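You operate a simulated robot arm through the tools that you are given. There is no shell and no other tool. Be economical: measure what you need, move in short steps, check, and stop when the job is done.

You are at the controls of a simulated robot arm. One attempt, no reset.

TASK
Cream the toe of the loafer on the drip tray and buff it up.
Fine: cream from the white jar with the dauber, then the buffing block till the dull patch is gone; both go back where they lay and the lid goes back on. Set down upright: dauber brush. A coat counts when it lies all over at full strength: go over it till it gets no stronger. What is to be rubbed or washed off counts as gone when no trace of it is left.

The check looks at the end state, three seconds after you hand in, the way a careful person would. Anything else that was tipped, shoved, dropped, spilled or broken makes it a failure. A push-on lid holds only when it is set on centred and level and pressed home; a screw cap is set on level and turned clockwise until tight.

THE ROBOT
A 6-joint arm with a two-finger parallel gripper, fixed in place. Base frame: the origin is at the foot of the arm, x ahead of it, y to its left, z up; the work surface is at about z = 0.78. Lengths are in m, angles in degrees, forces in N, time in s.
With the tool pointing down near the work surface it reaches from about 0.42 to 0.86 m from the base axis. Its first joint turns from -115.0 to 115.0 degrees. Payload 4.2 kg.
Tool frame: the origin (TCP) lies between the finger pads and is the grasp point; the fingertips stand 0.023 m ahead of it; z points along the fingers, y is the line along which they close. The gripper opens to 0.094 m. The fingers are 0.038 m wide and 0.01 m thick; the gripper's body (0.054 by 0.096 m) begins 0.039 m behind the TCP.
Orientation is that of the tool frame in the base frame, as a unit quaternion [x, y, z, w]. With the fingers straight down and closing along the base's y, the tool's x points along the base's -x, its y along +y and its z along -z.

THE INTERFACE
- The arm moves only by the tool move_arm. Its argument "series" is a list of rows, each a list of 3 entries, a list of its own where there are three numbers: the opening, from 0 (shut) to 1 (fully open), then the shift along the tool's x, y, z in m, then the turn, a rotation vector about the tool's x, y, z in degrees. In form: [[grip, [dx, dy, dz], [wx, wy, wz]], ...]. A call has 1 to 12 rows; each row shifts and turns the commanded pose from where the row before left it, along the tool's axes as they then stand. Each row takes 0.2 s and may step no farther than 0.05 m and 8.6 degrees from the row before; otherwise, or with a gripper value out of range, the whole call is refused. A pose out of reach is approached as far as the arm can. The call stops where the force on the tool passes 50 N (or 10 N more than at its start, if that is more) or the arm is blocked; 0.2 s more then pass. The fingers move at their own pace (about 0.108 m/s each) and stop on an object; they squeeze with about 44 N. The grip force told is the motor's: it shows also when the fingers shut on nothing. Time passes only in rows, and 0.2 s behind the last, so rows that do not move let the fingers close. It gives the time, the measured TCP pose, the force on the tool (base axes), the opening and the grip force at its end, in the units of the frame above (readings bear some noise), with the torque about the TCP (base axes, N m) and any sound that the robot's microphone picked up.
- Cameras (640 x 400 px; columns grow to the right, rows downward): "scene" is fixed at [0.2201, -0.4989, 1.5842]; the picture's right is [0.60, -0.80, 0.00], its down [-0.58, -0.43, -0.69] and it looks along [0.55, 0.41, -0.73] (base axes); focal length 316 px, centre (320, 200). "wrist" rides on the gripper at [0.086, 0.016, -0.074] in the tool frame; the picture's right is [-0.18, 0.98, 0.00], its down [-0.58, -0.11, -0.81] and it looks along [-0.79, -0.15, 0.59] (tool axes); focal length 243 px, centre (320, 200). There is no depth. A picture from a camera that has moved, and an enlarged one, comes with that camera's place and axes in the base frame and with its lens.
- capture(camera): a new picture of that camera. It takes no simulated time.
- lift_body(by): slides the trunk up (or, below 0, down) by that many m; the arm rides with it, the base frame stays. It gives what a move gives, with no picture.
- zoom(camera, box): a new picture of the part [left, top, right, bottom] of that camera's present view, enlarged. It takes no simulated time.
- hand_in(): hands the job in; it is judged then, once.

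Work in short steps. Places have to be worked out from the pictures, the camera data and where the tool is seen: move nearer, look again, correct. Check each grasp and each placing, and mend what went wrong. You have 120 turns and 64 pictures in all, those below and enlarged ones among them. Open the gripper and draw the arm clear of the work before you hand the job in, unless the task says otherwise; then end with one line.

The tools are called after "Emit:" by a JSON object that holds its "op" and its "data". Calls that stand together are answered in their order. move_arm: Moves the arm, as the interface text tells. Its arguments: {"type":"object","properties":{"series":{"type":"array","items":{"type":"array"}}},"required":["series"]} The other tools are called the same way: lift_body (by) slides the trunk up or down; capture (camera) takes a picture; zoom (camera, box) takes an enlarged picture of a part of a camera's view; hand_in () hands the job in.

At the start:

```text
clock: 0.0
tool_pos: [0.6027, 0.0228, 1.1374]
ee_rot: [0.0, 1.0, -0.001, 0.0]
ft_force: [0.3, 0.3, 0.8]
wrist_torque: [-0.03, -0.01, -0.02]
width: 0.0938
grasp_force: 0.0
trunk travel left (down, up): [-0.775, 0.215]
```

scene: 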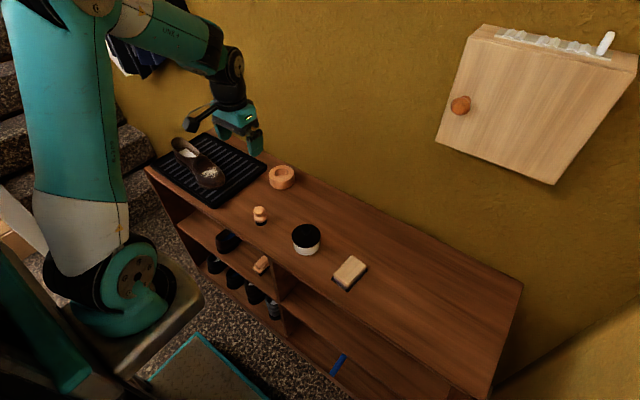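
wrist: 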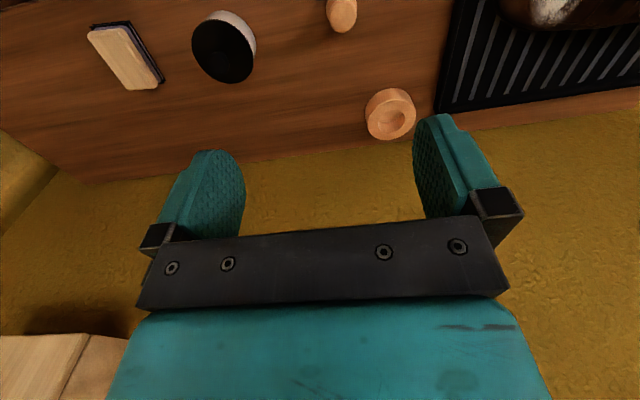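

I start with enlarged views of the work top to locate the shoe, jar, dauber and block.

Emit:
{"op": "zoom", "data": {"camera": "scene", "box": [140, 120, 300, 220]}}

Emit:
{"op": "zoom", "data": {"camera": "scene", "box": [240, 190, 400, 290]}}

```text
4.00 times, centred on (220, 170) of scene
camera zoom: at [0.2201, -0.4989, 1.5842], right [0.6, -0.8, 0.0], down [-0.58, -0.43, -0.69], along [0.55, 0.41, -0.73], focal length 1262 px, centre (720, 320)
```

zoom: 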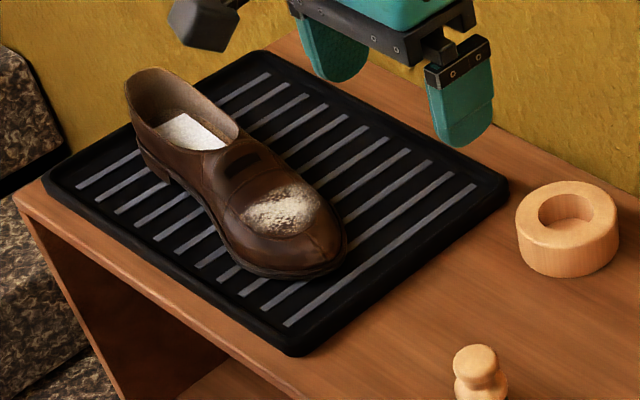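

```text
4.00 times, centred on (320, 240) of scene
camera zoom: at [0.2201, -0.4989, 1.5842], right [0.6, -0.8, 0.0], down [-0.58, -0.43, -0.69], along [0.55, 0.41, -0.73], focal length 1262 px, centre (320, 40)
```

zoom: 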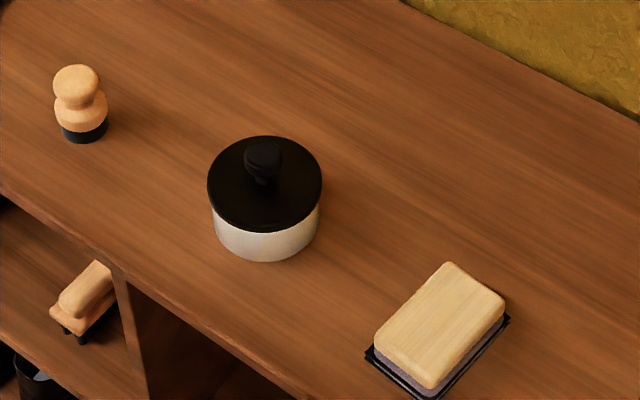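

Estimates from both views: jar ≈ (0.643,-0.127), lid top ≈ 0.836; dauber ≈ (0.631,0.047); block ≈ (0.632,-0.294); toe patch ≈ (0.643,0.285). I move to get a closer wrist view of the jar.

Emit:
{"op": "move_arm", "data": {"series": [[1, [0.0106, -0.03, 0.0274], [0, 0, 0]], [1, [0.0106, -0.03, 0.0274], [0, 0, 0]], [1, [0.0106, -0.03, 0.0274], [0, 0, 0]], [1, [0.0106, -0.03, 0.0274], [0, 0, 0]], [1, [0.0106, -0.03, 0.0274], [0, 0, 0]], [1, [0, 0, 0], [0, 0, 0]]]}}

Emit:
{"op": "capture", "data": {"camera": "wrist"}}

```text
clock: 1.4
tool_pos: [0.5485, -0.1275, 1.0004]
ee_rot: [0.0, 1.0, 0.0, 0.0]
ft_force: [0.3, 0.5, 1.0]
wrist_torque: [0.01, 0.01, -0.02]
width: 0.0941
grasp_force: 0.1
trunk travel left (down, up): [-0.775, 0.215]
```

```text
59 pictures are left
camera wrist: at [0.4633, -0.1085, 1.0754], right [0.18, 0.98, 0.0], down [0.58, -0.11, 0.81], along [0.79, -0.15, -0.59], focal length 243 px, centre (320, 200)
```

wrist: 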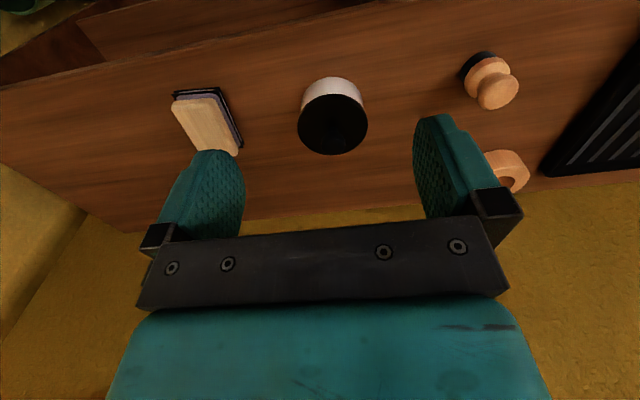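

The jar lid is in view; its knob is black on black, so I enlarge.

Emit:
{"op": "zoom", "data": {"camera": "wrist", "box": [280, 60, 392, 170]}}

Emit:
{"op": "zoom", "data": {"camera": "scene", "box": [280, 215, 336, 265]}}

```text
3.64 times, centred on (336, 115) of wrist
camera zoom: at [0.4633, -0.1085, 1.0754], right [0.18, 0.98, 0.0], down [0.58, -0.11, 0.81], along [0.79, -0.15, -0.59], focal length 882 px, centre (262, 509)
```

zoom: 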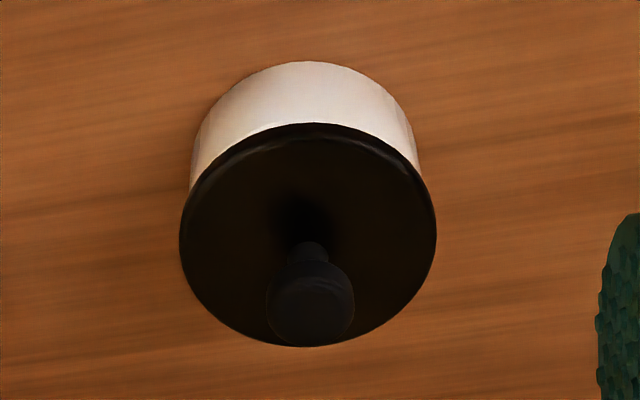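

```text
8.00 times, centred on (308, 240) of scene
camera zoom: at [0.2201, -0.4989, 1.5842], right [0.6, -0.8, 0.0], down [-0.58, -0.43, -0.69], along [0.55, 0.41, -0.73], focal length 2524 px, centre (416, -120)
```

zoom: 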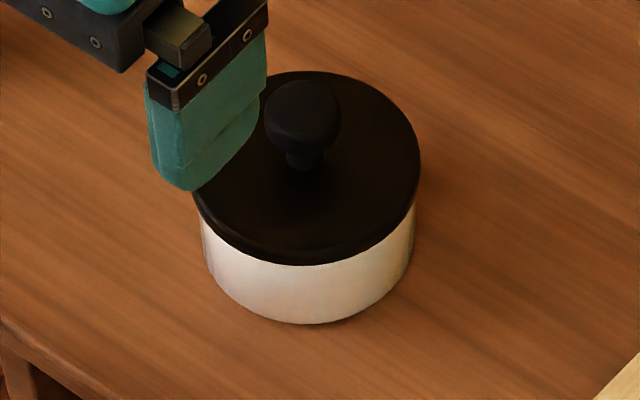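

Knob centre by triangulation ≈ (0.639,-0.127,0.869). I go above it first, and check.

Emit:
{"op": "move_arm", "data": {"series": [[0.7, [-0.03, 0, 0.02], [0, 0, 0]], [0.7, [-0.03, 0, 0.02], [0, 0, 0]], [0.7, [-0.0305, 0.0005, 0.025], [0, 0, 0]], [0.7, [0, 0, 0], [0, 0, 0]]]}}

Emit:
{"op": "capture", "data": {"camera": "wrist"}}

Emit:
{"op": "zoom", "data": {"camera": "scene", "box": [265, 190, 345, 270]}}

```text
clock: 2.4
tool_pos: [0.6397, -0.1272, 0.9338]
ee_rot: [0.001, 1.0, 0.0, 0.0]
ft_force: [0.5, 0.3, -0.1]
wrist_torque: [0.0, -0.01, 0.02]
width: 0.0659
grasp_force: 0.0
trunk travel left (down, up): [-0.775, 0.215]
```

```text
56 pictures are left
camera wrist: at [0.5558, -0.1085, 1.0095], right [0.18, 0.98, 0.0], down [0.58, -0.11, 0.81], along [0.79, -0.15, -0.59], focal length 243 px, centre (320, 200)
```

wrist: 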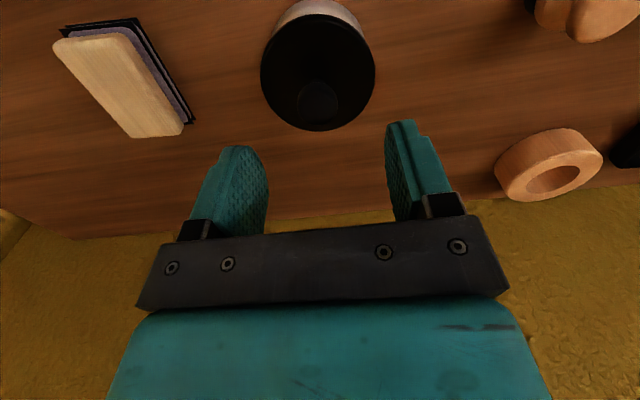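

```text
5.00 times, centred on (305, 230) of scene
camera zoom: at [0.2201, -0.4989, 1.5842], right [0.6, -0.8, 0.0], down [-0.58, -0.43, -0.69], along [0.55, 0.41, -0.73], focal length 1578 px, centre (395, 50)
```

zoom: 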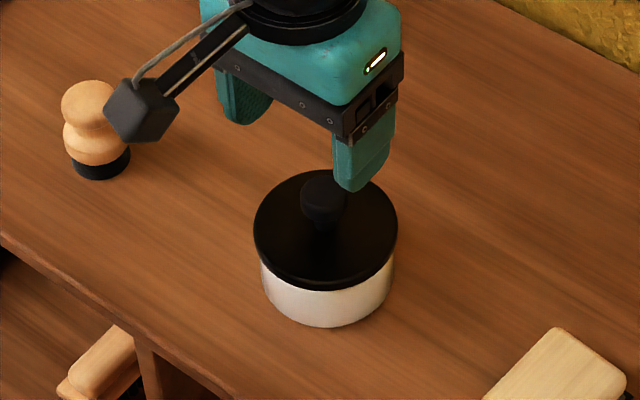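

Lined up. I descend around the knob and close.

Emit:
{"op": "move_arm", "data": {"series": [[0.7, [0, 0.0005, 0.033], [0, 0, 0]], [0.7, [0, 0.0005, 0.032], [0, 0, 0]], [0.7, [0, 0, 0], [0, 0, 0]], [0, [0, 0, 0], [0, 0, 0]], [0, [0, 0, 0], [0, 0, 0]], [0, [0, 0, 0], [0, 0, 0]]]}}

Emit:
{"op": "zoom", "data": {"camera": "scene", "box": [265, 190, 345, 270]}}

```text
clock: 3.8
tool_pos: [0.6411, -0.1252, 0.8691]
ee_rot: [0.001, 1.0, 0.0, 0.0]
ft_force: [-0.1, 0.4, -0.1]
wrist_torque: [0.01, 0.01, -0.03]
width: 0.0256
grasp_force: 43.9
trunk travel left (down, up): [-0.775, 0.215]
heard: snap
```

```text
5.00 times, centred on (305, 230) of scene
camera zoom: at [0.2201, -0.4989, 1.5842], right [0.6, -0.8, 0.0], down [-0.58, -0.43, -0.69], along [0.55, 0.41, -0.73], focal length 1578 px, centre (395, 50)
```

zoom: 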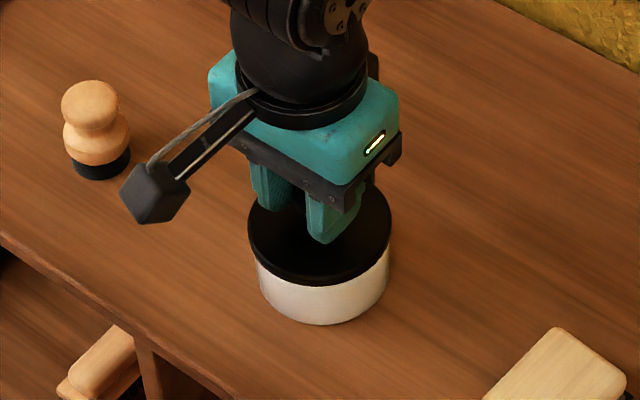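

Knob held (25.6 mm wide), with a snap — possibly the push-on lid let go. I lift straight up slowly.

Emit:
{"op": "move_arm", "data": {"series": [[0, [0, 0, -0.005], [0, 0, 0]], [0, [0, 0, -0.01], [0, 0, 0]], [0, [0, 0, -0.02], [0, 0, 0]], [0, [0, 0, -0.03], [0, 0, 0]], [0, [0, 0, -0.03], [0, 0, 0]], [0, [0, 0, 0], [0, 0, 0]]]}}

Emit:
{"op": "zoom", "data": {"camera": "scene", "box": [225, 160, 385, 280]}}

Emit:
{"op": "capture", "data": {"camera": "wrist"}}

```text
clock: 5.2
tool_pos: [0.6399, -0.1254, 0.9651]
ee_rot: [0.0, 1.0, 0.0, 0.0]
ft_force: [-0.2, 0.4, -0.2]
wrist_torque: [0.0, -0.01, 0.01]
width: 0.0257
grasp_force: 44.2
trunk travel left (down, up): [-0.775, 0.215]
```

```text
3.33 times, centred on (305, 220) of scene
camera zoom: at [0.2201, -0.4989, 1.5842], right [0.6, -0.8, 0.0], down [-0.58, -0.43, -0.69], along [0.55, 0.41, -0.73], focal length 1052 px, centre (370, 133)
```

zoom: 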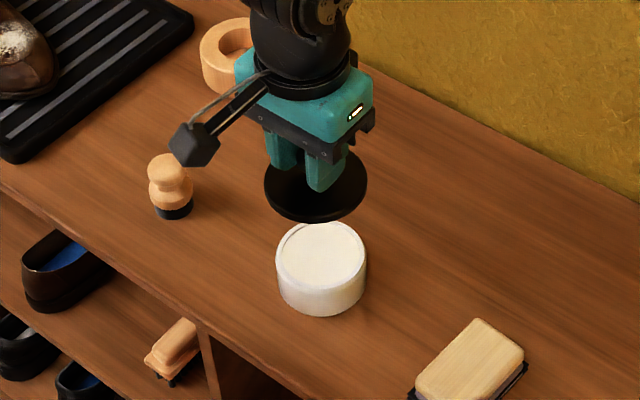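

```text
52 pictures are left
camera wrist: at [0.5551, -0.1078, 1.0399], right [0.18, 0.98, 0.0], down [0.58, -0.11, 0.81], along [0.79, -0.15, -0.59], focal length 243 px, centre (320, 200)
```

wrist: 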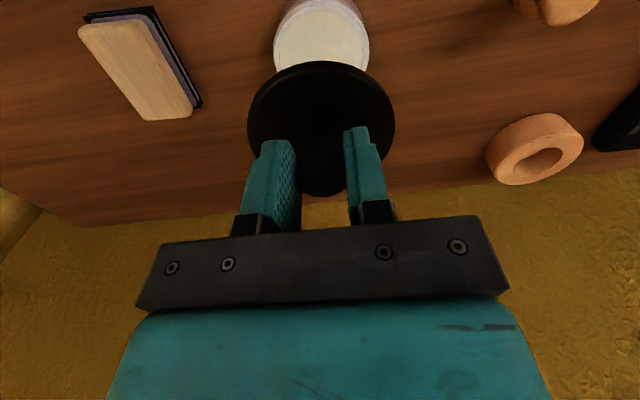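

Lid off cleanly and level; jar is open with white cream. I carry the lid to a free place at about (0.73,-0.21) and lower it.

Emit:
{"op": "move_arm", "data": {"series": [[0, [-0.03, -0.028, 0], [0, 0, 0]], [0, [-0.03, -0.028, 0], [0, 0, 0]], [0, [-0.03, -0.028, 0], [0, 0, 0]], [0, [0, 0, 0.04], [0, 0, 0]], [0, [0, 0, 0.04], [0, 0, 0]], [0, [0, 0, 0.03], [0, 0, 0]], [0, [0, 0, 0], [0, 0, 0]]]}}

Emit:
{"op": "zoom", "data": {"camera": "scene", "box": [280, 170, 440, 290]}}

```text
clock: 6.8
tool_pos: [0.7299, -0.2095, 0.8551]
ee_rot: [0.0, 1.0, 0.0, 0.0]
ft_force: [-0.5, 0.1, -0.8]
wrist_torque: [-0.02, -0.01, 0.03]
width: 0.0256
grasp_force: 43.9
trunk travel left (down, up): [-0.775, 0.215]
```

```text
3.33 times, centred on (360, 230) of scene
camera zoom: at [0.2201, -0.4989, 1.5842], right [0.6, -0.8, 0.0], down [-0.58, -0.43, -0.69], along [0.55, 0.41, -0.73], focal length 1052 px, centre (187, 100)
```

zoom: 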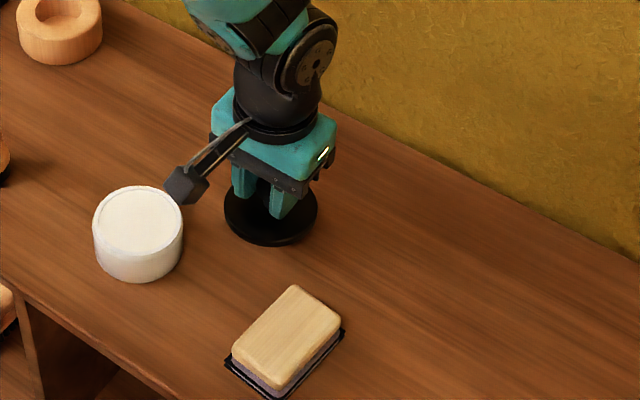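

Still above the table. I lower in small steps till contact shows.

Emit:
{"op": "move_arm", "data": {"series": [[0, [0, 0, 0.01], [0, 0, 0]], [0, [0, 0, 0.008], [0, 0, 0]], [0, [0, 0, 0.004], [0, 0, 0]], [0, [0, 0, 0], [0, 0, 0]]]}}

```text
clock: 7.8
tool_pos: [0.7299, -0.2102, 0.8328]
ee_rot: [0.0, 1.0, 0.0, 0.0]
ft_force: [-0.1, 0.5, 0.0]
wrist_torque: [0.03, -0.01, 0.0]
width: 0.0256
grasp_force: 44.2
trunk travel left (down, up): [-0.775, 0.215]
```

No contact yet at 0.833; further down by millimetres.

Emit:
{"op": "move_arm", "data": {"series": [[0, [0, 0, 0.002], [0, 0, 0]], [0, [0, 0, 0.002], [0, 0, 0]], [0, [0, 0, 0.002], [0, 0, 0]], [0, [0, 0, 0], [0, 0, 0]]]}}

Emit:
{"op": "zoom", "data": {"camera": "scene", "box": [310, 200, 390, 260]}}

```text
clock: 8.8
tool_pos: [0.73, -0.2107, 0.8267]
ee_rot: [0.0, 1.0, 0.0, 0.0]
ft_force: [0.9, -0.4, -0.3]
wrist_torque: [-0.03, 0.02, 0.0]
width: 0.0255
grasp_force: 44.6
trunk travel left (down, up): [-0.775, 0.215]
```

```text
6.67 times, centred on (350, 230) of scene
camera zoom: at [0.2201, -0.4989, 1.5842], right [0.6, -0.8, 0.0], down [-0.58, -0.43, -0.69], along [0.55, 0.41, -0.73], focal length 2104 px, centre (120, 0)
```

zoom: 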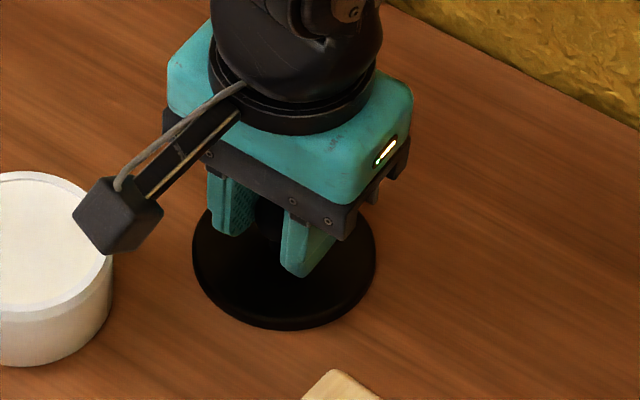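

Nearly touching; a few more millimetres.

Emit:
{"op": "move_arm", "data": {"series": [[0, [0, 0, 0.002], [0, 0, 0]], [0, [0, 0, 0.002], [0, 0, 0]], [0, [0, 0, 0], [0, 0, 0]]]}}

```text
clock: 9.6
tool_pos: [0.7295, -0.2104, 0.8242]
ee_rot: [0.001, 1.0, -0.001, 0.0]
ft_force: [-2.7, -1.3, 12.3]
wrist_torque: [0.43, 0.0, 0.1]
width: 0.0255
grasp_force: 44.3
trunk travel left (down, up): [-0.775, 0.215]
```

Contact (12 N at z=0.824). I release the lid and rise.

Emit:
{"op": "move_arm", "data": {"series": [[0.6, [0, 0, 0], [0, 0, 0]], [0.6, [0, 0, 0], [0, 0, 0]], [0.6, [0, 0, -0.03], [0, 0, 0]], [0.6, [0, 0, -0.04], [0, 0, 0]], [0.6, [0, 0, -0.04], [0, 0, 0]], [0.6, [0.03, 0.04, -0.01], [0, 0, 0]], [0.6, [0.03, 0.04, 0], [0, 0, 0]], [0.6, [0.03, 0.04, 0], [0, 0, 0]], [0.6, [0.03, 0.04, 0], [0, 0, 0]], [0.6, [0.03, 0.04, 0], [0, 0, 0]], [0.6, [0.02, 0.04, 0], [0, 0, 0]], [0.6, [0, 0, 0], [0, 0, 0]]]}}

Emit:
{"op": "capture", "data": {"camera": "wrist"}}

Emit:
{"op": "zoom", "data": {"camera": "scene", "box": [240, 180, 400, 300]}}

```text
refused: row 6 steps farther than a row can; nothing moved
```

```text
49 pictures are left
camera wrist: at [0.6457, -0.1918, 0.8992], right [0.19, 0.98, 0.0], down [0.58, -0.11, 0.81], along [0.79, -0.15, -0.59], focal length 243 px, centre (320, 200)
```

wrist: 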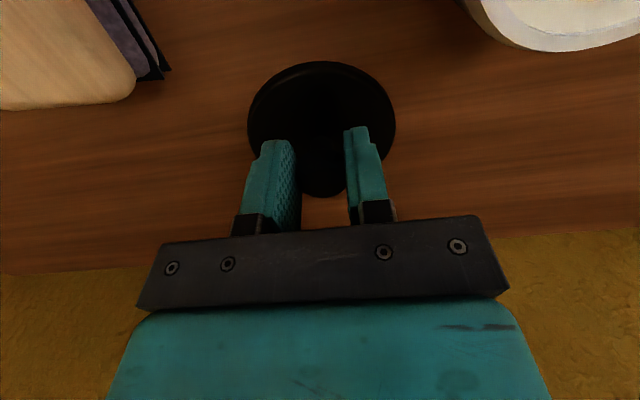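

```text
3.33 times, centred on (320, 240) of scene
camera zoom: at [0.2201, -0.4989, 1.5842], right [0.6, -0.8, 0.0], down [-0.58, -0.43, -0.69], along [0.55, 0.41, -0.73], focal length 1052 px, centre (320, 67)
```

zoom: 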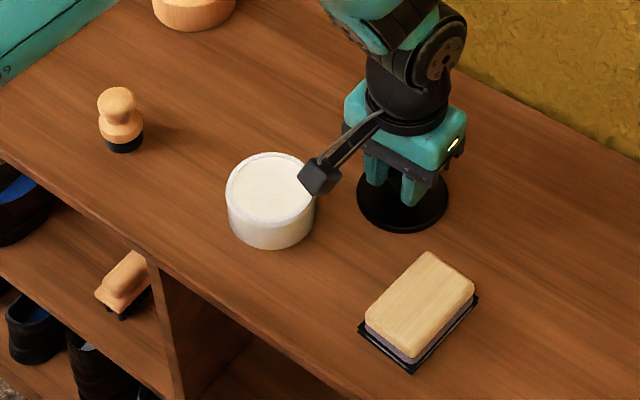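

One row was too long; I redo it with shorter steps.

Emit:
{"op": "move_arm", "data": {"series": [[0.6, [0, 0, 0], [0, 0, 0]], [0.6, [0, 0, 0], [0, 0, 0]], [0.6, [0, 0, -0.03], [0, 0, 0]], [0.6, [0, 0, -0.045], [0, 0, 0]], [0.6, [0, 0, -0.045], [0, 0, 0]], [0.6, [0.027, 0.04, 0], [0, 0, 0]], [0.6, [0.027, 0.04, 0], [0, 0, 0]], [0.6, [0.027, 0.04, 0], [0, 0, 0]], [0.6, [0.027, 0.04, 0], [0, 0, 0]], [0.6, [0.027, 0.04, 0], [0, 0, 0]], [0.6, [0.027, 0.04, 0], [0, 0, 0]], [0.6, [0.018, 0, 0], [0, 0, 0]]]}}

Emit:
{"op": "zoom", "data": {"camera": "wrist", "box": [200, 20, 440, 200]}}

Emit:
{"op": "zoom", "data": {"camera": "scene", "box": [240, 160, 400, 280]}}

```text
clock: 12.2
tool_pos: [0.5496, 0.0309, 0.9416]
ee_rot: [0.001, 1.0, 0.0, 0.0]
ft_force: [0.1, 0.9, 0.2]
wrist_torque: [0.0, 0.06, -0.02]
width: 0.0564
grasp_force: 0.0
trunk travel left (down, up): [-0.775, 0.215]
```

```text
2.22 times, centred on (320, 110) of wrist
camera zoom: at [0.4653, 0.0493, 1.0172], right [0.19, 0.98, 0.0], down [0.58, -0.11, 0.81], along [0.79, -0.15, -0.59], focal length 539 px, centre (320, 400)
```

zoom: 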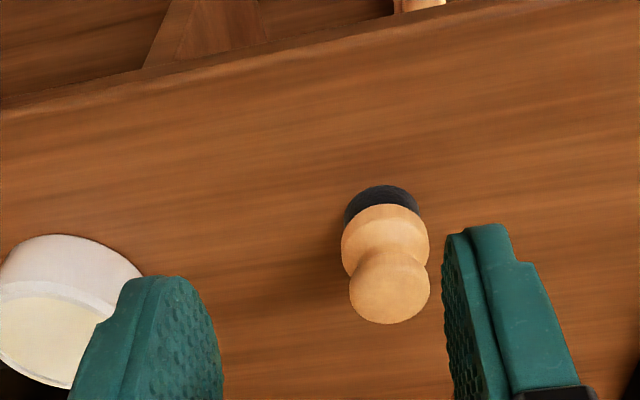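

```text
3.33 times, centred on (320, 220) of scene
camera zoom: at [0.2201, -0.4989, 1.5842], right [0.6, -0.8, 0.0], down [-0.58, -0.43, -0.69], along [0.55, 0.41, -0.73], focal length 1052 px, centre (320, 133)
```

zoom: 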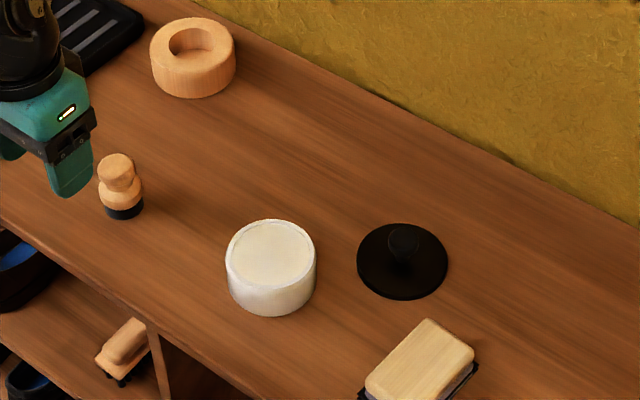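

Lid rests well. Dauber ≈ (0.629,0.049): bristles to ~0.797, wide wood ~0.806, ball top ~0.856. I move over it and look again.

Emit:
{"op": "move_arm", "data": {"series": [[0.75, [-0.04, 0.009, 0], [0, 0, 0]], [0.75, [-0.0395, 0.009, 0.02], [0, 0, 0]], [0.75, [0, 0, 0.02], [0, 0, 0]], [0.75, [0, 0, 0], [0, 0, 0]]]}}

Emit:
{"op": "capture", "data": {"camera": "wrist"}}

Emit:
{"op": "zoom", "data": {"camera": "scene", "box": [220, 170, 300, 230]}}

```text
clock: 13.2
tool_pos: [0.6299, 0.0483, 0.903]
ee_rot: [0.001, 1.0, 0.001, 0.0]
ft_force: [-0.4, -0.5, 0.8]
wrist_torque: [0.0, -0.01, 0.0]
width: 0.0704
grasp_force: 0.0
trunk travel left (down, up): [-0.775, 0.215]
```

```text
45 pictures are left
camera wrist: at [0.5451, 0.0669, 0.9772], right [0.18, 0.98, 0.0], down [0.58, -0.11, 0.81], along [0.79, -0.15, -0.59], focal length 243 px, centre (320, 200)
```

wrist: 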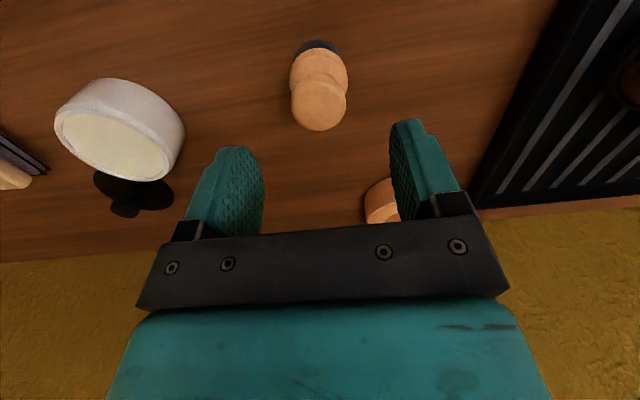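

```text
6.67 times, centred on (260, 200) of scene
camera zoom: at [0.2201, -0.4989, 1.5842], right [0.6, -0.8, 0.0], down [-0.58, -0.43, -0.69], along [0.55, 0.41, -0.73], focal length 2104 px, centre (720, 200)
```

zoom: 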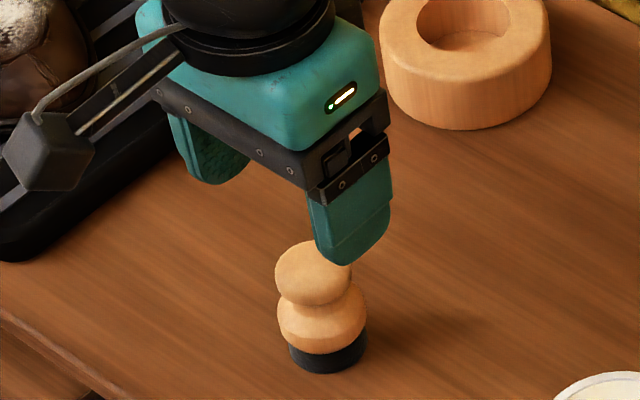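

Well lined up (ball at ≈ (0.629,0.051)). I descend to z≈0.824 and close on the wide wood.

Emit:
{"op": "move_arm", "data": {"series": [[0.75, [0, 0.0022, 0.03], [0, 0, 0]], [0.75, [0, 0, 0.03], [0, 0, 0]], [0.75, [0, 0, 0.019], [0, 0, 0]], [0.75, [0, 0, 0], [0, 0, 0]], [0, [0, 0, 0], [0, 0, 0]], [0, [0, 0, 0], [0, 0, 0]], [0, [0, 0, 0], [0, 0, 0]]]}}

Emit:
{"op": "zoom", "data": {"camera": "scene", "box": [220, 170, 300, 230]}}

```text
clock: 14.8
tool_pos: [0.6302, 0.0512, 0.824]
ee_rot: [0.0, 1.0, 0.0, 0.0]
ft_force: [0.5, 0.5, -0.4]
wrist_torque: [0.04, -0.01, -0.03]
width: 0.0403
grasp_force: 43.8
trunk travel left (down, up): [-0.775, 0.215]
```

```text
6.67 times, centred on (260, 200) of scene
camera zoom: at [0.2201, -0.4989, 1.5842], right [0.6, -0.8, 0.0], down [-0.58, -0.43, -0.69], along [0.55, 0.41, -0.73], focal length 2104 px, centre (720, 200)
```

zoom: 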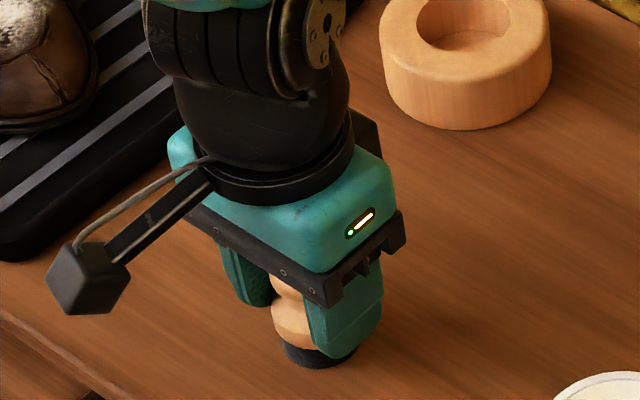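

Dauber gripped. I lift it and go toward the jar, stopping high and back for a look at it.

Emit:
{"op": "move_arm", "data": {"series": [[0, [0, 0, -0.02], [0, 0, 0]], [0, [0, 0, -0.04], [0, 0, 0]], [0, [0, 0, -0.04], [0, 0, 0]], [0, [0.01, -0.044, 0], [0, 0, 0]], [0, [0.01, -0.044, 0], [0, 0, 0]], [0, [0.01, -0.044, 0], [0, 0, 0]], [0, [0.01, -0.042, 0], [0, 0, 0]], [0, [0, 0, 0], [0, 0, 0]]]}}

Emit:
{"op": "capture", "data": {"camera": "wrist"}}

```text
clock: 16.6
tool_pos: [0.5886, -0.1227, 0.9244]
ee_rot: [0.0, 1.0, 0.0, 0.0]
ft_force: [0.2, 0.2, -0.5]
wrist_torque: [-0.06, -0.01, 0.01]
width: 0.0404
grasp_force: 44.3
trunk travel left (down, up): [-0.775, 0.215]
```

```text
42 pictures are left
camera wrist: at [0.5046, -0.1049, 0.9986], right [0.18, 0.98, 0.0], down [0.58, -0.11, 0.81], along [0.79, -0.15, -0.59], focal length 243 px, centre (320, 200)
```

wrist: 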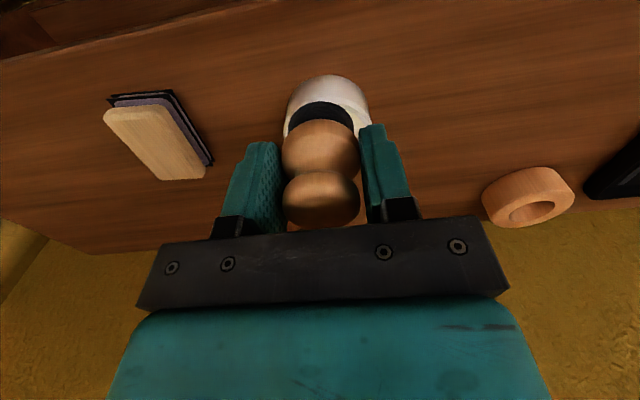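

Jar centre by several sightings ≈ (0.646,-0.121). I move over it and lower the bristles to just above the rim.

Emit:
{"op": "move_arm", "data": {"series": [[0, [-0.029, 0.001, 0], [0, 0, 0]], [0, [-0.0284, 0.0007, 0], [0, 0, 0]], [0, [0, 0, 0.025], [0, 0, 0]], [0, [0, 0, 0.02], [0, 0, 0]], [0, [0, 0, 0], [0, 0, 0]]]}}

Emit:
{"op": "zoom", "data": {"camera": "scene", "box": [265, 190, 345, 270]}}

Emit:
{"op": "zoom", "data": {"camera": "wrist", "box": [240, 0, 400, 120]}}

```text
clock: 17.8
tool_pos: [0.6466, -0.1208, 0.8783]
ee_rot: [0.0, 1.0, 0.001, 0.0]
ft_force: [0.3, -0.4, -0.9]
wrist_torque: [0.0, 0.01, -0.02]
width: 0.0402
grasp_force: 44.2
trunk travel left (down, up): [-0.775, 0.215]
```

```text
5.00 times, centred on (305, 230) of scene
camera zoom: at [0.2201, -0.4989, 1.5842], right [0.6, -0.8, 0.0], down [-0.58, -0.43, -0.69], along [0.55, 0.41, -0.73], focal length 1578 px, centre (395, 50)
```

zoom: 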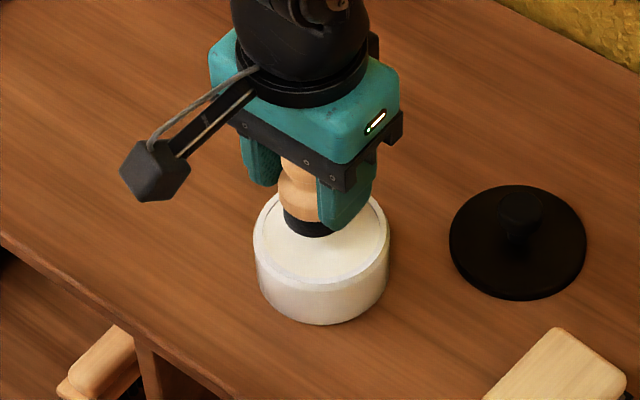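

```text
3.33 times, centred on (320, 60) of wrist
camera zoom: at [0.5621, -0.1032, 0.9538], right [0.18, 0.98, 0.0], down [0.58, -0.11, 0.81], along [0.79, -0.15, -0.59], focal length 809 px, centre (320, 667)
```

zoom: 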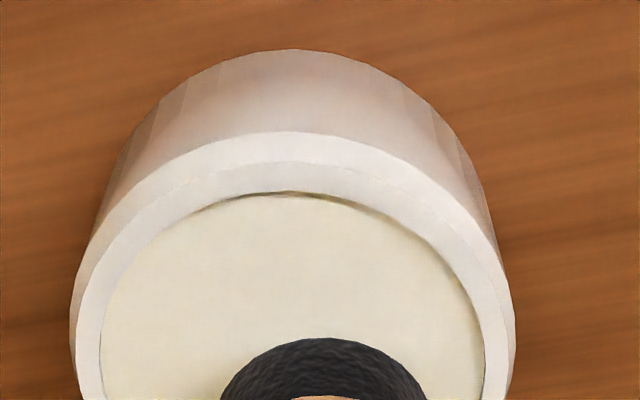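

Bristles are inside the rim but about 6 mm toward +y of centre. I shift by that and lower to the cream.

Emit:
{"op": "move_arm", "data": {"series": [[0, [-0.001, -0.005, 0], [0, 0, 0]], [0, [0, 0, 0.004], [0, 0, 0]], [0, [0, 0, 0.003], [0, 0, 0]], [0, [0, 0, 0.003], [0, 0, 0]], [0, [0, 0, 0], [0, 0, 0]]]}}

```text
clock: 19.0
tool_pos: [0.6487, -0.1272, 0.8681]
ee_rot: [0.0, 1.0, 0.0, 0.0]
ft_force: [0.8, -0.3, -1.4]
wrist_torque: [-0.01, 0.04, -0.03]
width: 0.0402
grasp_force: 43.8
trunk travel left (down, up): [-0.775, 0.215]
```

No contact yet at bristle height ≈0.824; lower a little more.

Emit:
{"op": "move_arm", "data": {"series": [[0, [0, 0, 0.002], [0, 0, 0]], [0, [0, 0, 0.002], [0, 0, 0]], [0, [0, 0, 0.002], [0, 0, 0]], [0, [0, 0, 0], [0, 0, 0]]]}}

Emit:
{"op": "zoom", "data": {"camera": "wrist", "box": [240, 0, 400, 120]}}

```text
clock: 20.0
tool_pos: [0.6487, -0.1268, 0.8648]
ee_rot: [0.001, 1.0, -0.001, 0.001]
ft_force: [1.3, -0.8, 27.8]
wrist_torque: [-0.13, -0.21, 0.01]
width: 0.0401
grasp_force: 44.1
trunk travel left (down, up): [-0.775, 0.215]
```

```text
3.33 times, centred on (320, 60) of wrist
camera zoom: at [0.5636, -0.1085, 0.9386], right [0.19, 0.98, 0.0], down [0.58, -0.11, 0.81], along [0.79, -0.15, -0.59], focal length 809 px, centre (320, 667)
```

zoom: 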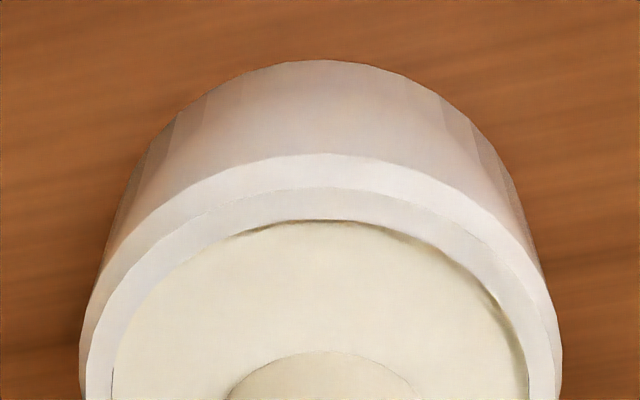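

Contact at z=0.865 (28 N) and the bristles have turned cream-coloured. I lift out and carry it toward the shoe, stopping short to look.

Emit:
{"op": "move_arm", "data": {"series": [[0, [0, 0, -0.01], [0, 0, 0]], [0, [0, 0, -0.03], [0, 0, 0]], [0, [0, 0, -0.045], [0, 0, 0]], [0, [0, 0, -0.045], [0, 0, 0]], [0, [0.01, 0.045, -0.01], [0, 0, 0]], [0, [0.01, 0.045, -0.01], [0, 0, 0]], [0, [0.01, 0.045, 0], [0, 0, 0]], [0, [0.01, 0.045, 0], [0, 0, 0]], [0, [0.01, 0.045, 0], [0, 0, 0]], [0, [0.01, 0.045, 0], [0, 0, 0]], [0, [0.01, 0.045, 0], [0, 0, 0]], [0, [0, 0.045, 0], [0, 0, 0]]]}}

Emit:
{"op": "capture", "data": {"camera": "wrist"}}

Emit:
{"op": "zoom", "data": {"camera": "scene", "box": [150, 110, 310, 210]}}

```text
clock: 22.6
tool_pos: [0.5797, 0.2335, 1.0145]
ee_rot: [0.001, 1.0, 0.0, 0.0]
ft_force: [0.2, 0.0, -0.3]
wrist_torque: [0.0, -0.01, 0.02]
width: 0.0402
grasp_force: 43.6
trunk travel left (down, up): [-0.775, 0.215]
```

```text
38 pictures are left
camera wrist: at [0.4941, 0.2514, 1.0888], right [0.19, 0.98, 0.0], down [0.58, -0.11, 0.81], along [0.79, -0.15, -0.59], focal length 243 px, centre (320, 200)
```

wrist: 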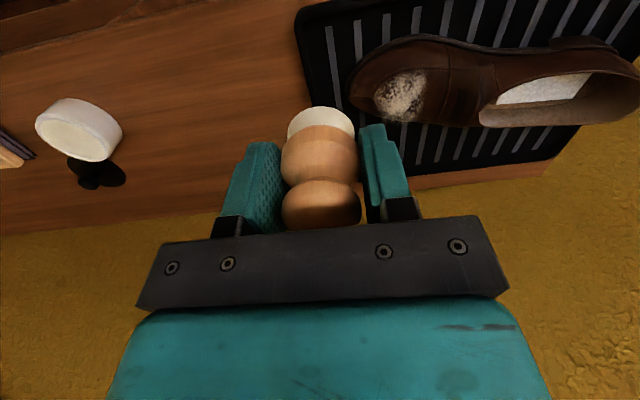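

```text
4.00 times, centred on (230, 160) of scene
camera zoom: at [0.2201, -0.4989, 1.5842], right [0.6, -0.8, 0.0], down [-0.58, -0.43, -0.69], along [0.55, 0.41, -0.73], focal length 1262 px, centre (680, 360)
```

zoom: 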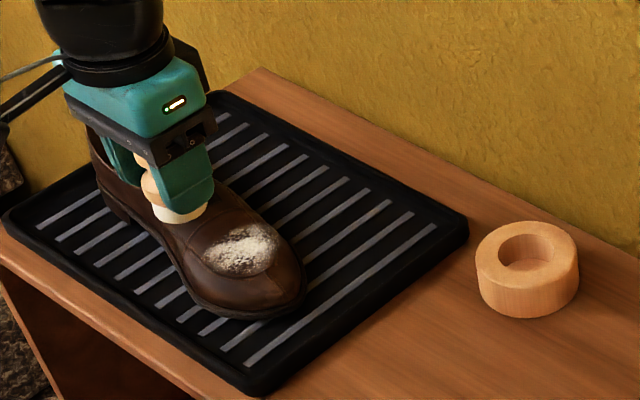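

The bristles carry cream. Patch centre triangulates to ≈ (0.656,0.310,0.836). I enlarge it to judge its extent and slope.

Emit:
{"op": "zoom", "data": {"camera": "wrist", "box": [330, 20, 490, 140]}}

Emit:
{"op": "zoom", "data": {"camera": "scene", "box": [185, 145, 241, 195]}}

```text
3.33 times, centred on (410, 80) of wrist
camera zoom: at [0.4941, 0.2514, 1.0888], right [0.19, 0.98, 0.0], down [0.58, -0.11, 0.81], along [0.79, -0.15, -0.59], focal length 809 px, centre (20, 600)
```

zoom: 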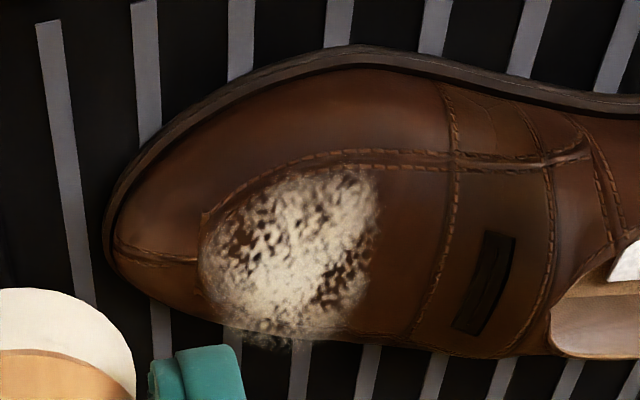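

```text
8.00 times, centred on (213, 170) of scene
camera zoom: at [0.2201, -0.4989, 1.5842], right [0.6, -0.8, 0.0], down [-0.58, -0.43, -0.69], along [0.55, 0.41, -0.73], focal length 2524 px, centre (1176, 440)
```

zoom: 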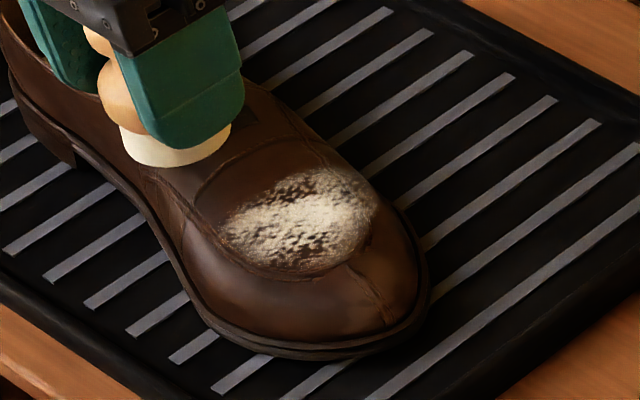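

The patch spans roughly x 0.63–0.69, y 0.28–0.33, over the toe's crest. I go over its centre and lower toward contact with the brush vertical.

Emit:
{"op": "move_arm", "data": {"series": [[0, [-0.026, 0.023, 0.02], [0, 0, 0]], [0, [-0.026, 0.023, 0.02], [0, 0, 0]], [0, [-0.025, 0.0235, 0.03], [0, 0, 0]], [0, [0, 0, 0.03], [0, 0, 0]], [0, [0, 0, 0.012], [0, 0, 0]], [0, [0, 0, 0], [0, 0, 0]]]}}

Emit:
{"op": "zoom", "data": {"camera": "scene", "box": [175, 135, 255, 195]}}

Emit:
{"op": "zoom", "data": {"camera": "wrist", "box": [240, 0, 400, 120]}}

```text
clock: 24.0
tool_pos: [0.6576, 0.3033, 0.9014]
ee_rot: [0.0, 1.0, 0.0, 0.0]
ft_force: [0.6, 0.1, 0.0]
wrist_torque: [-0.03, 0.0, 0.03]
width: 0.0401
grasp_force: 43.9
trunk travel left (down, up): [-0.775, 0.215]
```

```text
6.67 times, centred on (215, 165) of scene
camera zoom: at [0.2201, -0.4989, 1.5842], right [0.6, -0.8, 0.0], down [-0.58, -0.43, -0.69], along [0.55, 0.41, -0.73], focal length 2104 px, centre (1020, 433)
```

zoom: 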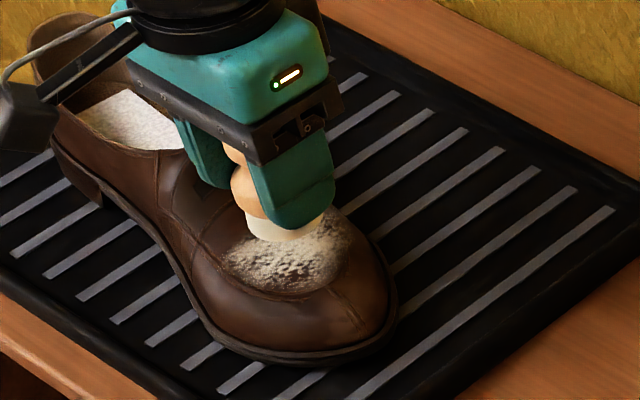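

```text
3.33 times, centred on (320, 60) of wrist
camera zoom: at [0.5715, 0.3216, 0.9755], right [0.18, 0.98, 0.0], down [0.58, -0.11, 0.81], along [0.79, -0.15, -0.59], focal length 809 px, centre (320, 667)
```

zoom: 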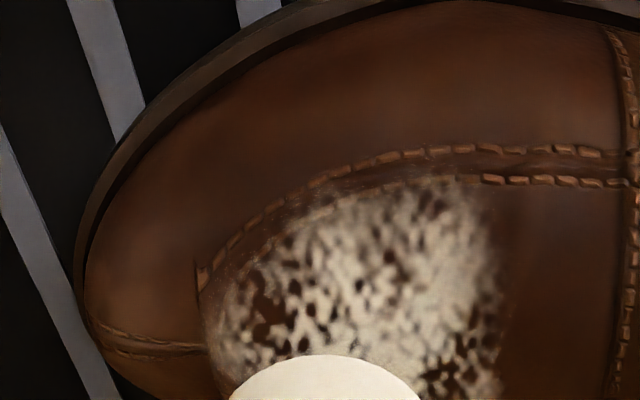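

The brush is right over the patch. I lower to contact.

Emit:
{"op": "move_arm", "data": {"series": [[0, [0, 0.004, 0.005], [0, 0, 0]], [0, [0, 0, 0.004], [0, 0, 0]], [0, [0, 0, 0.003], [0, 0, 0]], [0, [0, 0, 0.002], [0, 0, 0]], [0, [0, 0, 0], [0, 0, 0]]]}}

```text
clock: 25.2
tool_pos: [0.6548, 0.3067, 0.8875]
ee_rot: [0.0, 1.0, 0.001, 0.0]
ft_force: [0.1, -0.5, -0.7]
wrist_torque: [-0.02, 0.0, 0.0]
width: 0.0404
grasp_force: 44.3
trunk travel left (down, up): [-0.775, 0.215]
```

Emit:
{"op": "move_arm", "data": {"series": [[0, [0, 0, 0.003], [0, 0, 0]], [0, [0, 0, 0.002], [0, 0, 0]], [0, [0, 0, 0.002], [0, 0, 0]], [0, [0, 0, 0], [0, 0, 0]]]}}

```text
clock: 26.2
tool_pos: [0.656, 0.3059, 0.8804]
ee_rot: [-0.001, 1.0, -0.001, 0.001]
ft_force: [0.9, 0.5, -1.0]
wrist_torque: [0.02, 0.04, 0.0]
width: 0.0403
grasp_force: 44.1
trunk travel left (down, up): [-0.775, 0.215]
```

Still free; bristles ≈0.836. I keep lowering in small steps.

Emit:
{"op": "move_arm", "data": {"series": [[0, [0, 0, 0.002], [0, 0, 0]], [0, [0, 0, 0.002], [0, 0, 0]], [0, [0, 0, 0.002], [0, 0, 0]], [0, [0, 0, 0], [0, 0, 0]]]}}

Emit:
{"op": "zoom", "data": {"camera": "scene", "box": [175, 135, 255, 195]}}

```text
clock: 27.2
tool_pos: [0.6551, 0.3066, 0.8761]
ee_rot: [0.001, 1.0, 0.001, 0.002]
ft_force: [-2.9, -6.8, 21.4]
wrist_torque: [0.09, -0.06, 0.0]
width: 0.0401
grasp_force: 44.4
trunk travel left (down, up): [-0.775, 0.215]
```

```text
6.67 times, centred on (215, 165) of scene
camera zoom: at [0.2201, -0.4989, 1.5842], right [0.6, -0.8, 0.0], down [-0.58, -0.43, -0.69], along [0.55, 0.41, -0.73], focal length 2104 px, centre (1020, 433)
```

zoom: 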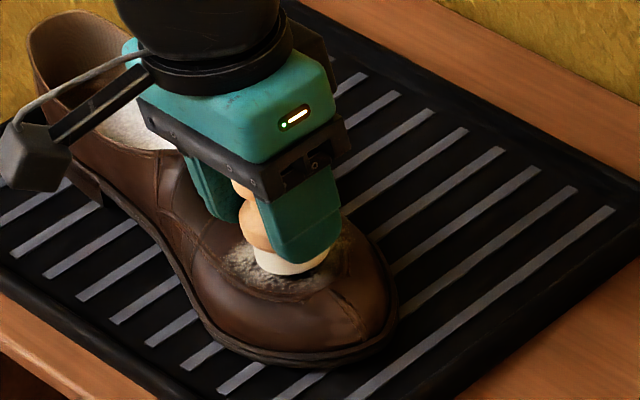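

Contact at 21 N, with the reaction leaning toward -y: the surface slopes ≈17° toward the toe. I back off, tilt the brush 12° to match, and touch again.

Emit:
{"op": "move_arm", "data": {"series": [[0, [0, 0, -0.006], [0, 0, 0]], [0, [0, -0.0045, 0], [-6, 0, 0]], [0, [0, -0.0045, 0], [-6, 0, 0]], [0, [0, 0, 0.003], [0, 0, 0]], [0, [0, 0, 0.001], [0, 0, 0]], [0, [0, 0, 0], [0, 0, 0]]]}}

```text
clock: 28.6
tool_pos: [0.656, 0.299, 0.8756]
ee_rot: [0.0, 0.995, 0.105, 0.001]
ft_force: [-0.8, -0.6, -0.4]
wrist_torque: [-0.01, -0.03, 0.01]
width: 0.0403
grasp_force: 43.9
trunk travel left (down, up): [-0.775, 0.215]
```

Tilt as intended, no contact yet. I lower until touch.

Emit:
{"op": "move_arm", "data": {"series": [[0, [0, 0, 0.002], [0, 0, 0]], [0, [0, 0, 0.001], [0, 0, 0]], [0, [0, 0, 0.001], [0, 0, 0]], [0, [0, 0, 0], [0, 0, 0]]]}}

```text
clock: 29.6
tool_pos: [0.6552, 0.2995, 0.8726]
ee_rot: [0.001, 0.995, 0.105, 0.0]
ft_force: [-1.7, -3.6, 7.7]
wrist_torque: [-0.04, 0.05, -0.05]
width: 0.0402
grasp_force: 44.3
trunk travel left (down, up): [-0.775, 0.215]
```

Light contact (8 N). I rub along the shoe, ±12 mm, and read the force.

Emit:
{"op": "move_arm", "data": {"series": [[0, [0, 0.006, 0.0005], [0, 0, 0]], [0, [0, 0.006, 0], [0, 0, 0]], [0, [0, -0.006, 0], [0, 0, 0]], [0, [0, -0.006, 0], [0, 0, 0]], [0, [0, -0.006, 0], [0, 0, 0]], [0, [0, -0.006, 0], [0, 0, 0]], [0, [0, 0.006, 0], [0, 0, 0]], [0, [0, 0.006, 0], [0, 0, 0]]]}}

Emit:
{"op": "zoom", "data": {"camera": "wrist", "box": [240, 0, 400, 120]}}

```text
clock: 31.4
tool_pos: [0.6555, 0.2975, 0.8727]
ee_rot: [0.001, 0.995, 0.104, 0.002]
ft_force: [1.6, -12.7, 18.7]
wrist_torque: [-0.28, -0.14, -0.06]
width: 0.0401
grasp_force: 43.7
trunk travel left (down, up): [-0.775, 0.215]
```

```text
3.33 times, centred on (320, 60) of wrist
camera zoom: at [0.571, 0.3013, 0.9486], right [0.19, 0.96, 0.2], down [0.58, -0.28, 0.77], along [0.79, -0.03, -0.61], focal length 809 px, centre (320, 667)
```

zoom: 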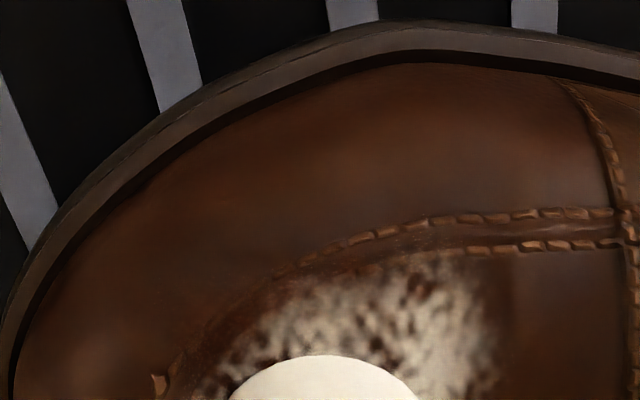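

Rubbing holds about 20 N. I lift slightly, shift to the near (-x) side with a 10° roll to match the crest, and touch.

Emit:
{"op": "move_arm", "data": {"series": [[0, [0, 0, -0.003], [0, 0, 0]], [0, [0.01, 0, 0], [0, -5, 0]], [0, [0.01, 0, 0], [0, -5, 0]], [0, [0, 0, 0.003], [0, 0, 0]], [0, [0, 0, 0.001], [0, 0, 0]], [0, [0, 0, 0], [0, 0, 0]]]}}

```text
clock: 32.8
tool_pos: [0.6369, 0.2994, 0.8705]
ee_rot: [0.009, 0.991, 0.104, 0.087]
ft_force: [-1.9, -1.9, 2.4]
wrist_torque: [-0.11, 0.0, -0.04]
width: 0.0405
grasp_force: 43.5
trunk travel left (down, up): [-0.775, 0.215]
```

Light contact. I press 1.5 mm more and rub along the shoe here.

Emit:
{"op": "move_arm", "data": {"series": [[0, [0, 0, 0.0015], [0, 0, 0]], [0, [0, 0.006, 0], [0, 0, 0]], [0, [0, 0.006, 0], [0, 0, 0]], [0, [0, -0.006, 0], [0, 0, 0]], [0, [0, -0.006, 0], [0, 0, 0]], [0, [0, -0.006, 0], [0, 0, 0]], [0, [0, -0.006, 0], [0, 0, 0]], [0, [0, 0.006, 0], [0, 0, 0]], [0, [0, 0.006, 0], [0, 0, 0]], [0, [0, 0.006, 0], [0, 0, 0]], [0, [0, 0.006, 0], [0, 0, 0]], [0, [0, -0.012, 0], [0, 0, 0]]]}}

```text
clock: 35.4
tool_pos: [0.6353, 0.3025, 0.8702]
ee_rot: [0.009, 0.991, 0.104, 0.086]
ft_force: [-0.4, 1.0, 5.7]
wrist_torque: [0.12, -0.12, 0.03]
width: 0.0401
grasp_force: 44.4
trunk travel left (down, up): [-0.775, 0.215]
```

Now over to the far (+x) side with the opposite roll, then touch.

Emit:
{"op": "move_arm", "data": {"series": [[0, [0, 0, -0.006], [0, 0, 0]], [0, [-0.0103, 0, 0], [0, 5, 0]], [0, [-0.0103, 0, 0], [0, 5, 0]], [0, [-0.0103, 0, 0], [0, 5, 0]], [0, [-0.0103, 0, 0], [0, 5, 0]], [0, [0, 0, 0.003], [0, 0, 0]], [0, [0, 0, 0.001], [0, 0, 0]], [0, [0, 0, 0], [0, 0, 0]]]}}

```text
clock: 37.2
tool_pos: [0.6762, 0.2985, 0.8718]
ee_rot: [-0.009, 0.991, 0.104, -0.087]
ft_force: [0.4, 0.5, -0.6]
wrist_torque: [-0.01, 0.01, 0.0]
width: 0.04
grasp_force: 44.0
trunk travel left (down, up): [-0.775, 0.215]
```

Emit:
{"op": "move_arm", "data": {"series": [[0, [0, 0, 0.002], [0, 0, 0]], [0, [0, 0, 0.001], [0, 0, 0]], [0, [0, 0, 0.001], [0, 0, 0]], [0, [0, 0, 0], [0, 0, 0]]]}}

```text
clock: 38.2
tool_pos: [0.676, 0.2994, 0.8709]
ee_rot: [-0.009, 0.991, 0.104, -0.084]
ft_force: [1.6, -10.7, 28.4]
wrist_torque: [0.39, 0.22, 0.05]
width: 0.0405
grasp_force: 43.9
trunk travel left (down, up): [-0.775, 0.215]
```

Firm contact (30 N). I ease 1 mm and rub along the shoe here too.

Emit:
{"op": "move_arm", "data": {"series": [[0, [0, 0, -0.0008], [0, 0, 0]], [0, [0, 0.006, 0], [0, 0, 0]], [0, [0, 0.006, 0], [0, 0, 0]], [0, [0, -0.006, 0], [0, 0, 0]], [0, [0, -0.006, 0], [0, 0, 0]], [0, [0, -0.006, 0], [0, 0, 0]], [0, [0, -0.006, 0], [0, 0, 0]], [0, [0, 0.006, 0], [0, 0, 0]], [0, [0, 0.006, 0], [0, 0, 0]], [0, [0, 0.006, 0], [0, 0, 0]], [0, [0, 0.006, 0], [0, 0, 0]], [0, [0, -0.012, 0], [0, 0, 0]]]}}

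Emit:
{"op": "move_arm", "data": {"series": [[0, [0, 0, -0.02], [0, 0, 0]], [0, [0, 0, -0.04], [0, -5, 0]], [0, [0.03, -0.02, -0.03], [6, -5, 0]], [0, [0.03, -0.02, -0.03], [6, 0, 0]], [0, [0.02, -0.03, 0], [0, 0, 0]], [0, [0, 0, 0], [0, 0, 0]]]}}

Emit:
{"op": "zoom", "data": {"camera": "wrist", "box": [320, 0, 480, 120]}}

Emit:
{"op": "zoom", "data": {"camera": "scene", "box": [175, 135, 255, 195]}}

```text
clock: 40.8
tool_pos: [0.6736, 0.3019, 0.8715]
ee_rot: [-0.012, 0.991, 0.106, -0.085]
ft_force: [4.1, 4.6, 23.7]
wrist_torque: [0.74, 0.08, -0.14]
width: 0.0407
grasp_force: 43.9
trunk travel left (down, up): [-0.775, 0.215]
```

```text
clock: 42.2
tool_pos: [0.6079, 0.2059, 0.9826]
ee_rot: [-0.002, 1.0, 0.001, 0.0]
ft_force: [0.0, -0.3, -0.1]
wrist_torque: [-0.01, 0.02, -0.01]
width: 0.0402
grasp_force: 43.7
trunk travel left (down, up): [-0.775, 0.215]
```

```text
3.33 times, centred on (400, 60) of wrist
camera zoom: at [0.5238, 0.2246, 1.0576], right [0.18, 0.98, 0.0], down [0.58, -0.11, 0.81], along [0.79, -0.15, -0.59], focal length 809 px, centre (53, 667)
```

zoom: 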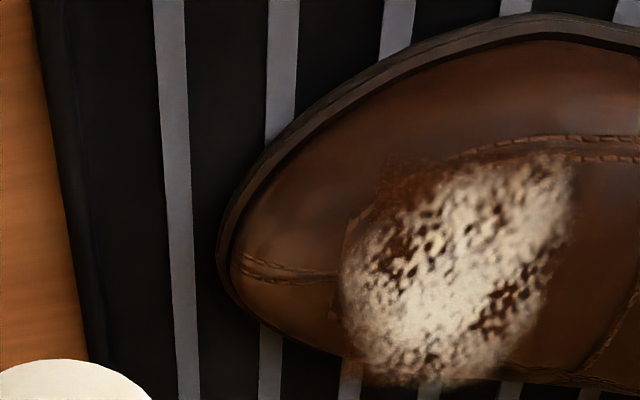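

```text
6.67 times, centred on (215, 165) of scene
camera zoom: at [0.2201, -0.4989, 1.5842], right [0.6, -0.8, 0.0], down [-0.58, -0.43, -0.69], along [0.55, 0.41, -0.73], focal length 2104 px, centre (1020, 433)
```

zoom: 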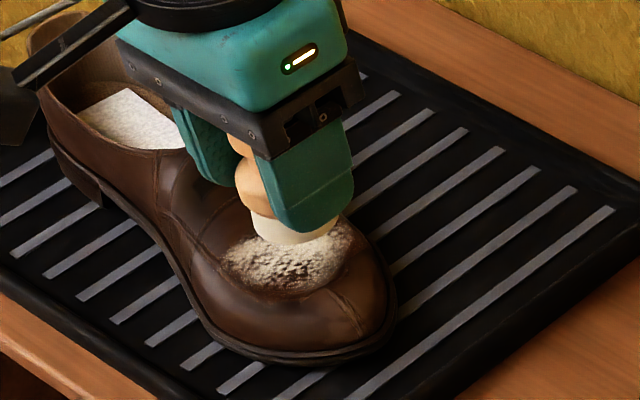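

I take a sharper look at the patch and at the bristles to judge whether cream was deposited.

Emit:
{"op": "zoom", "data": {"camera": "wrist", "box": [390, 30, 470, 120]}}

```text
4.44 times, centred on (430, 75) of wrist
camera zoom: at [0.5238, 0.2246, 1.0576], right [0.18, 0.98, 0.0], down [0.58, -0.11, 0.81], along [0.79, -0.15, -0.59], focal length 1078 px, centre (-169, 756)
```

zoom: 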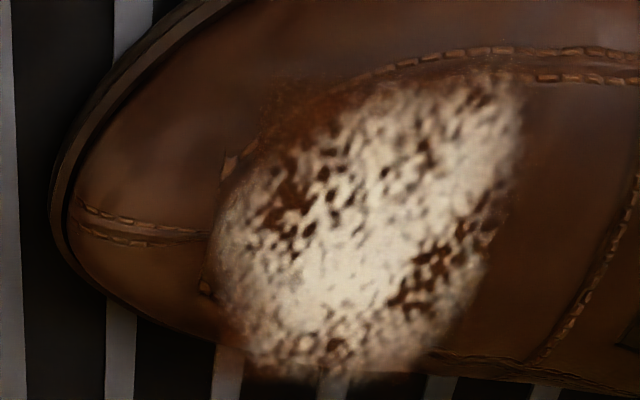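

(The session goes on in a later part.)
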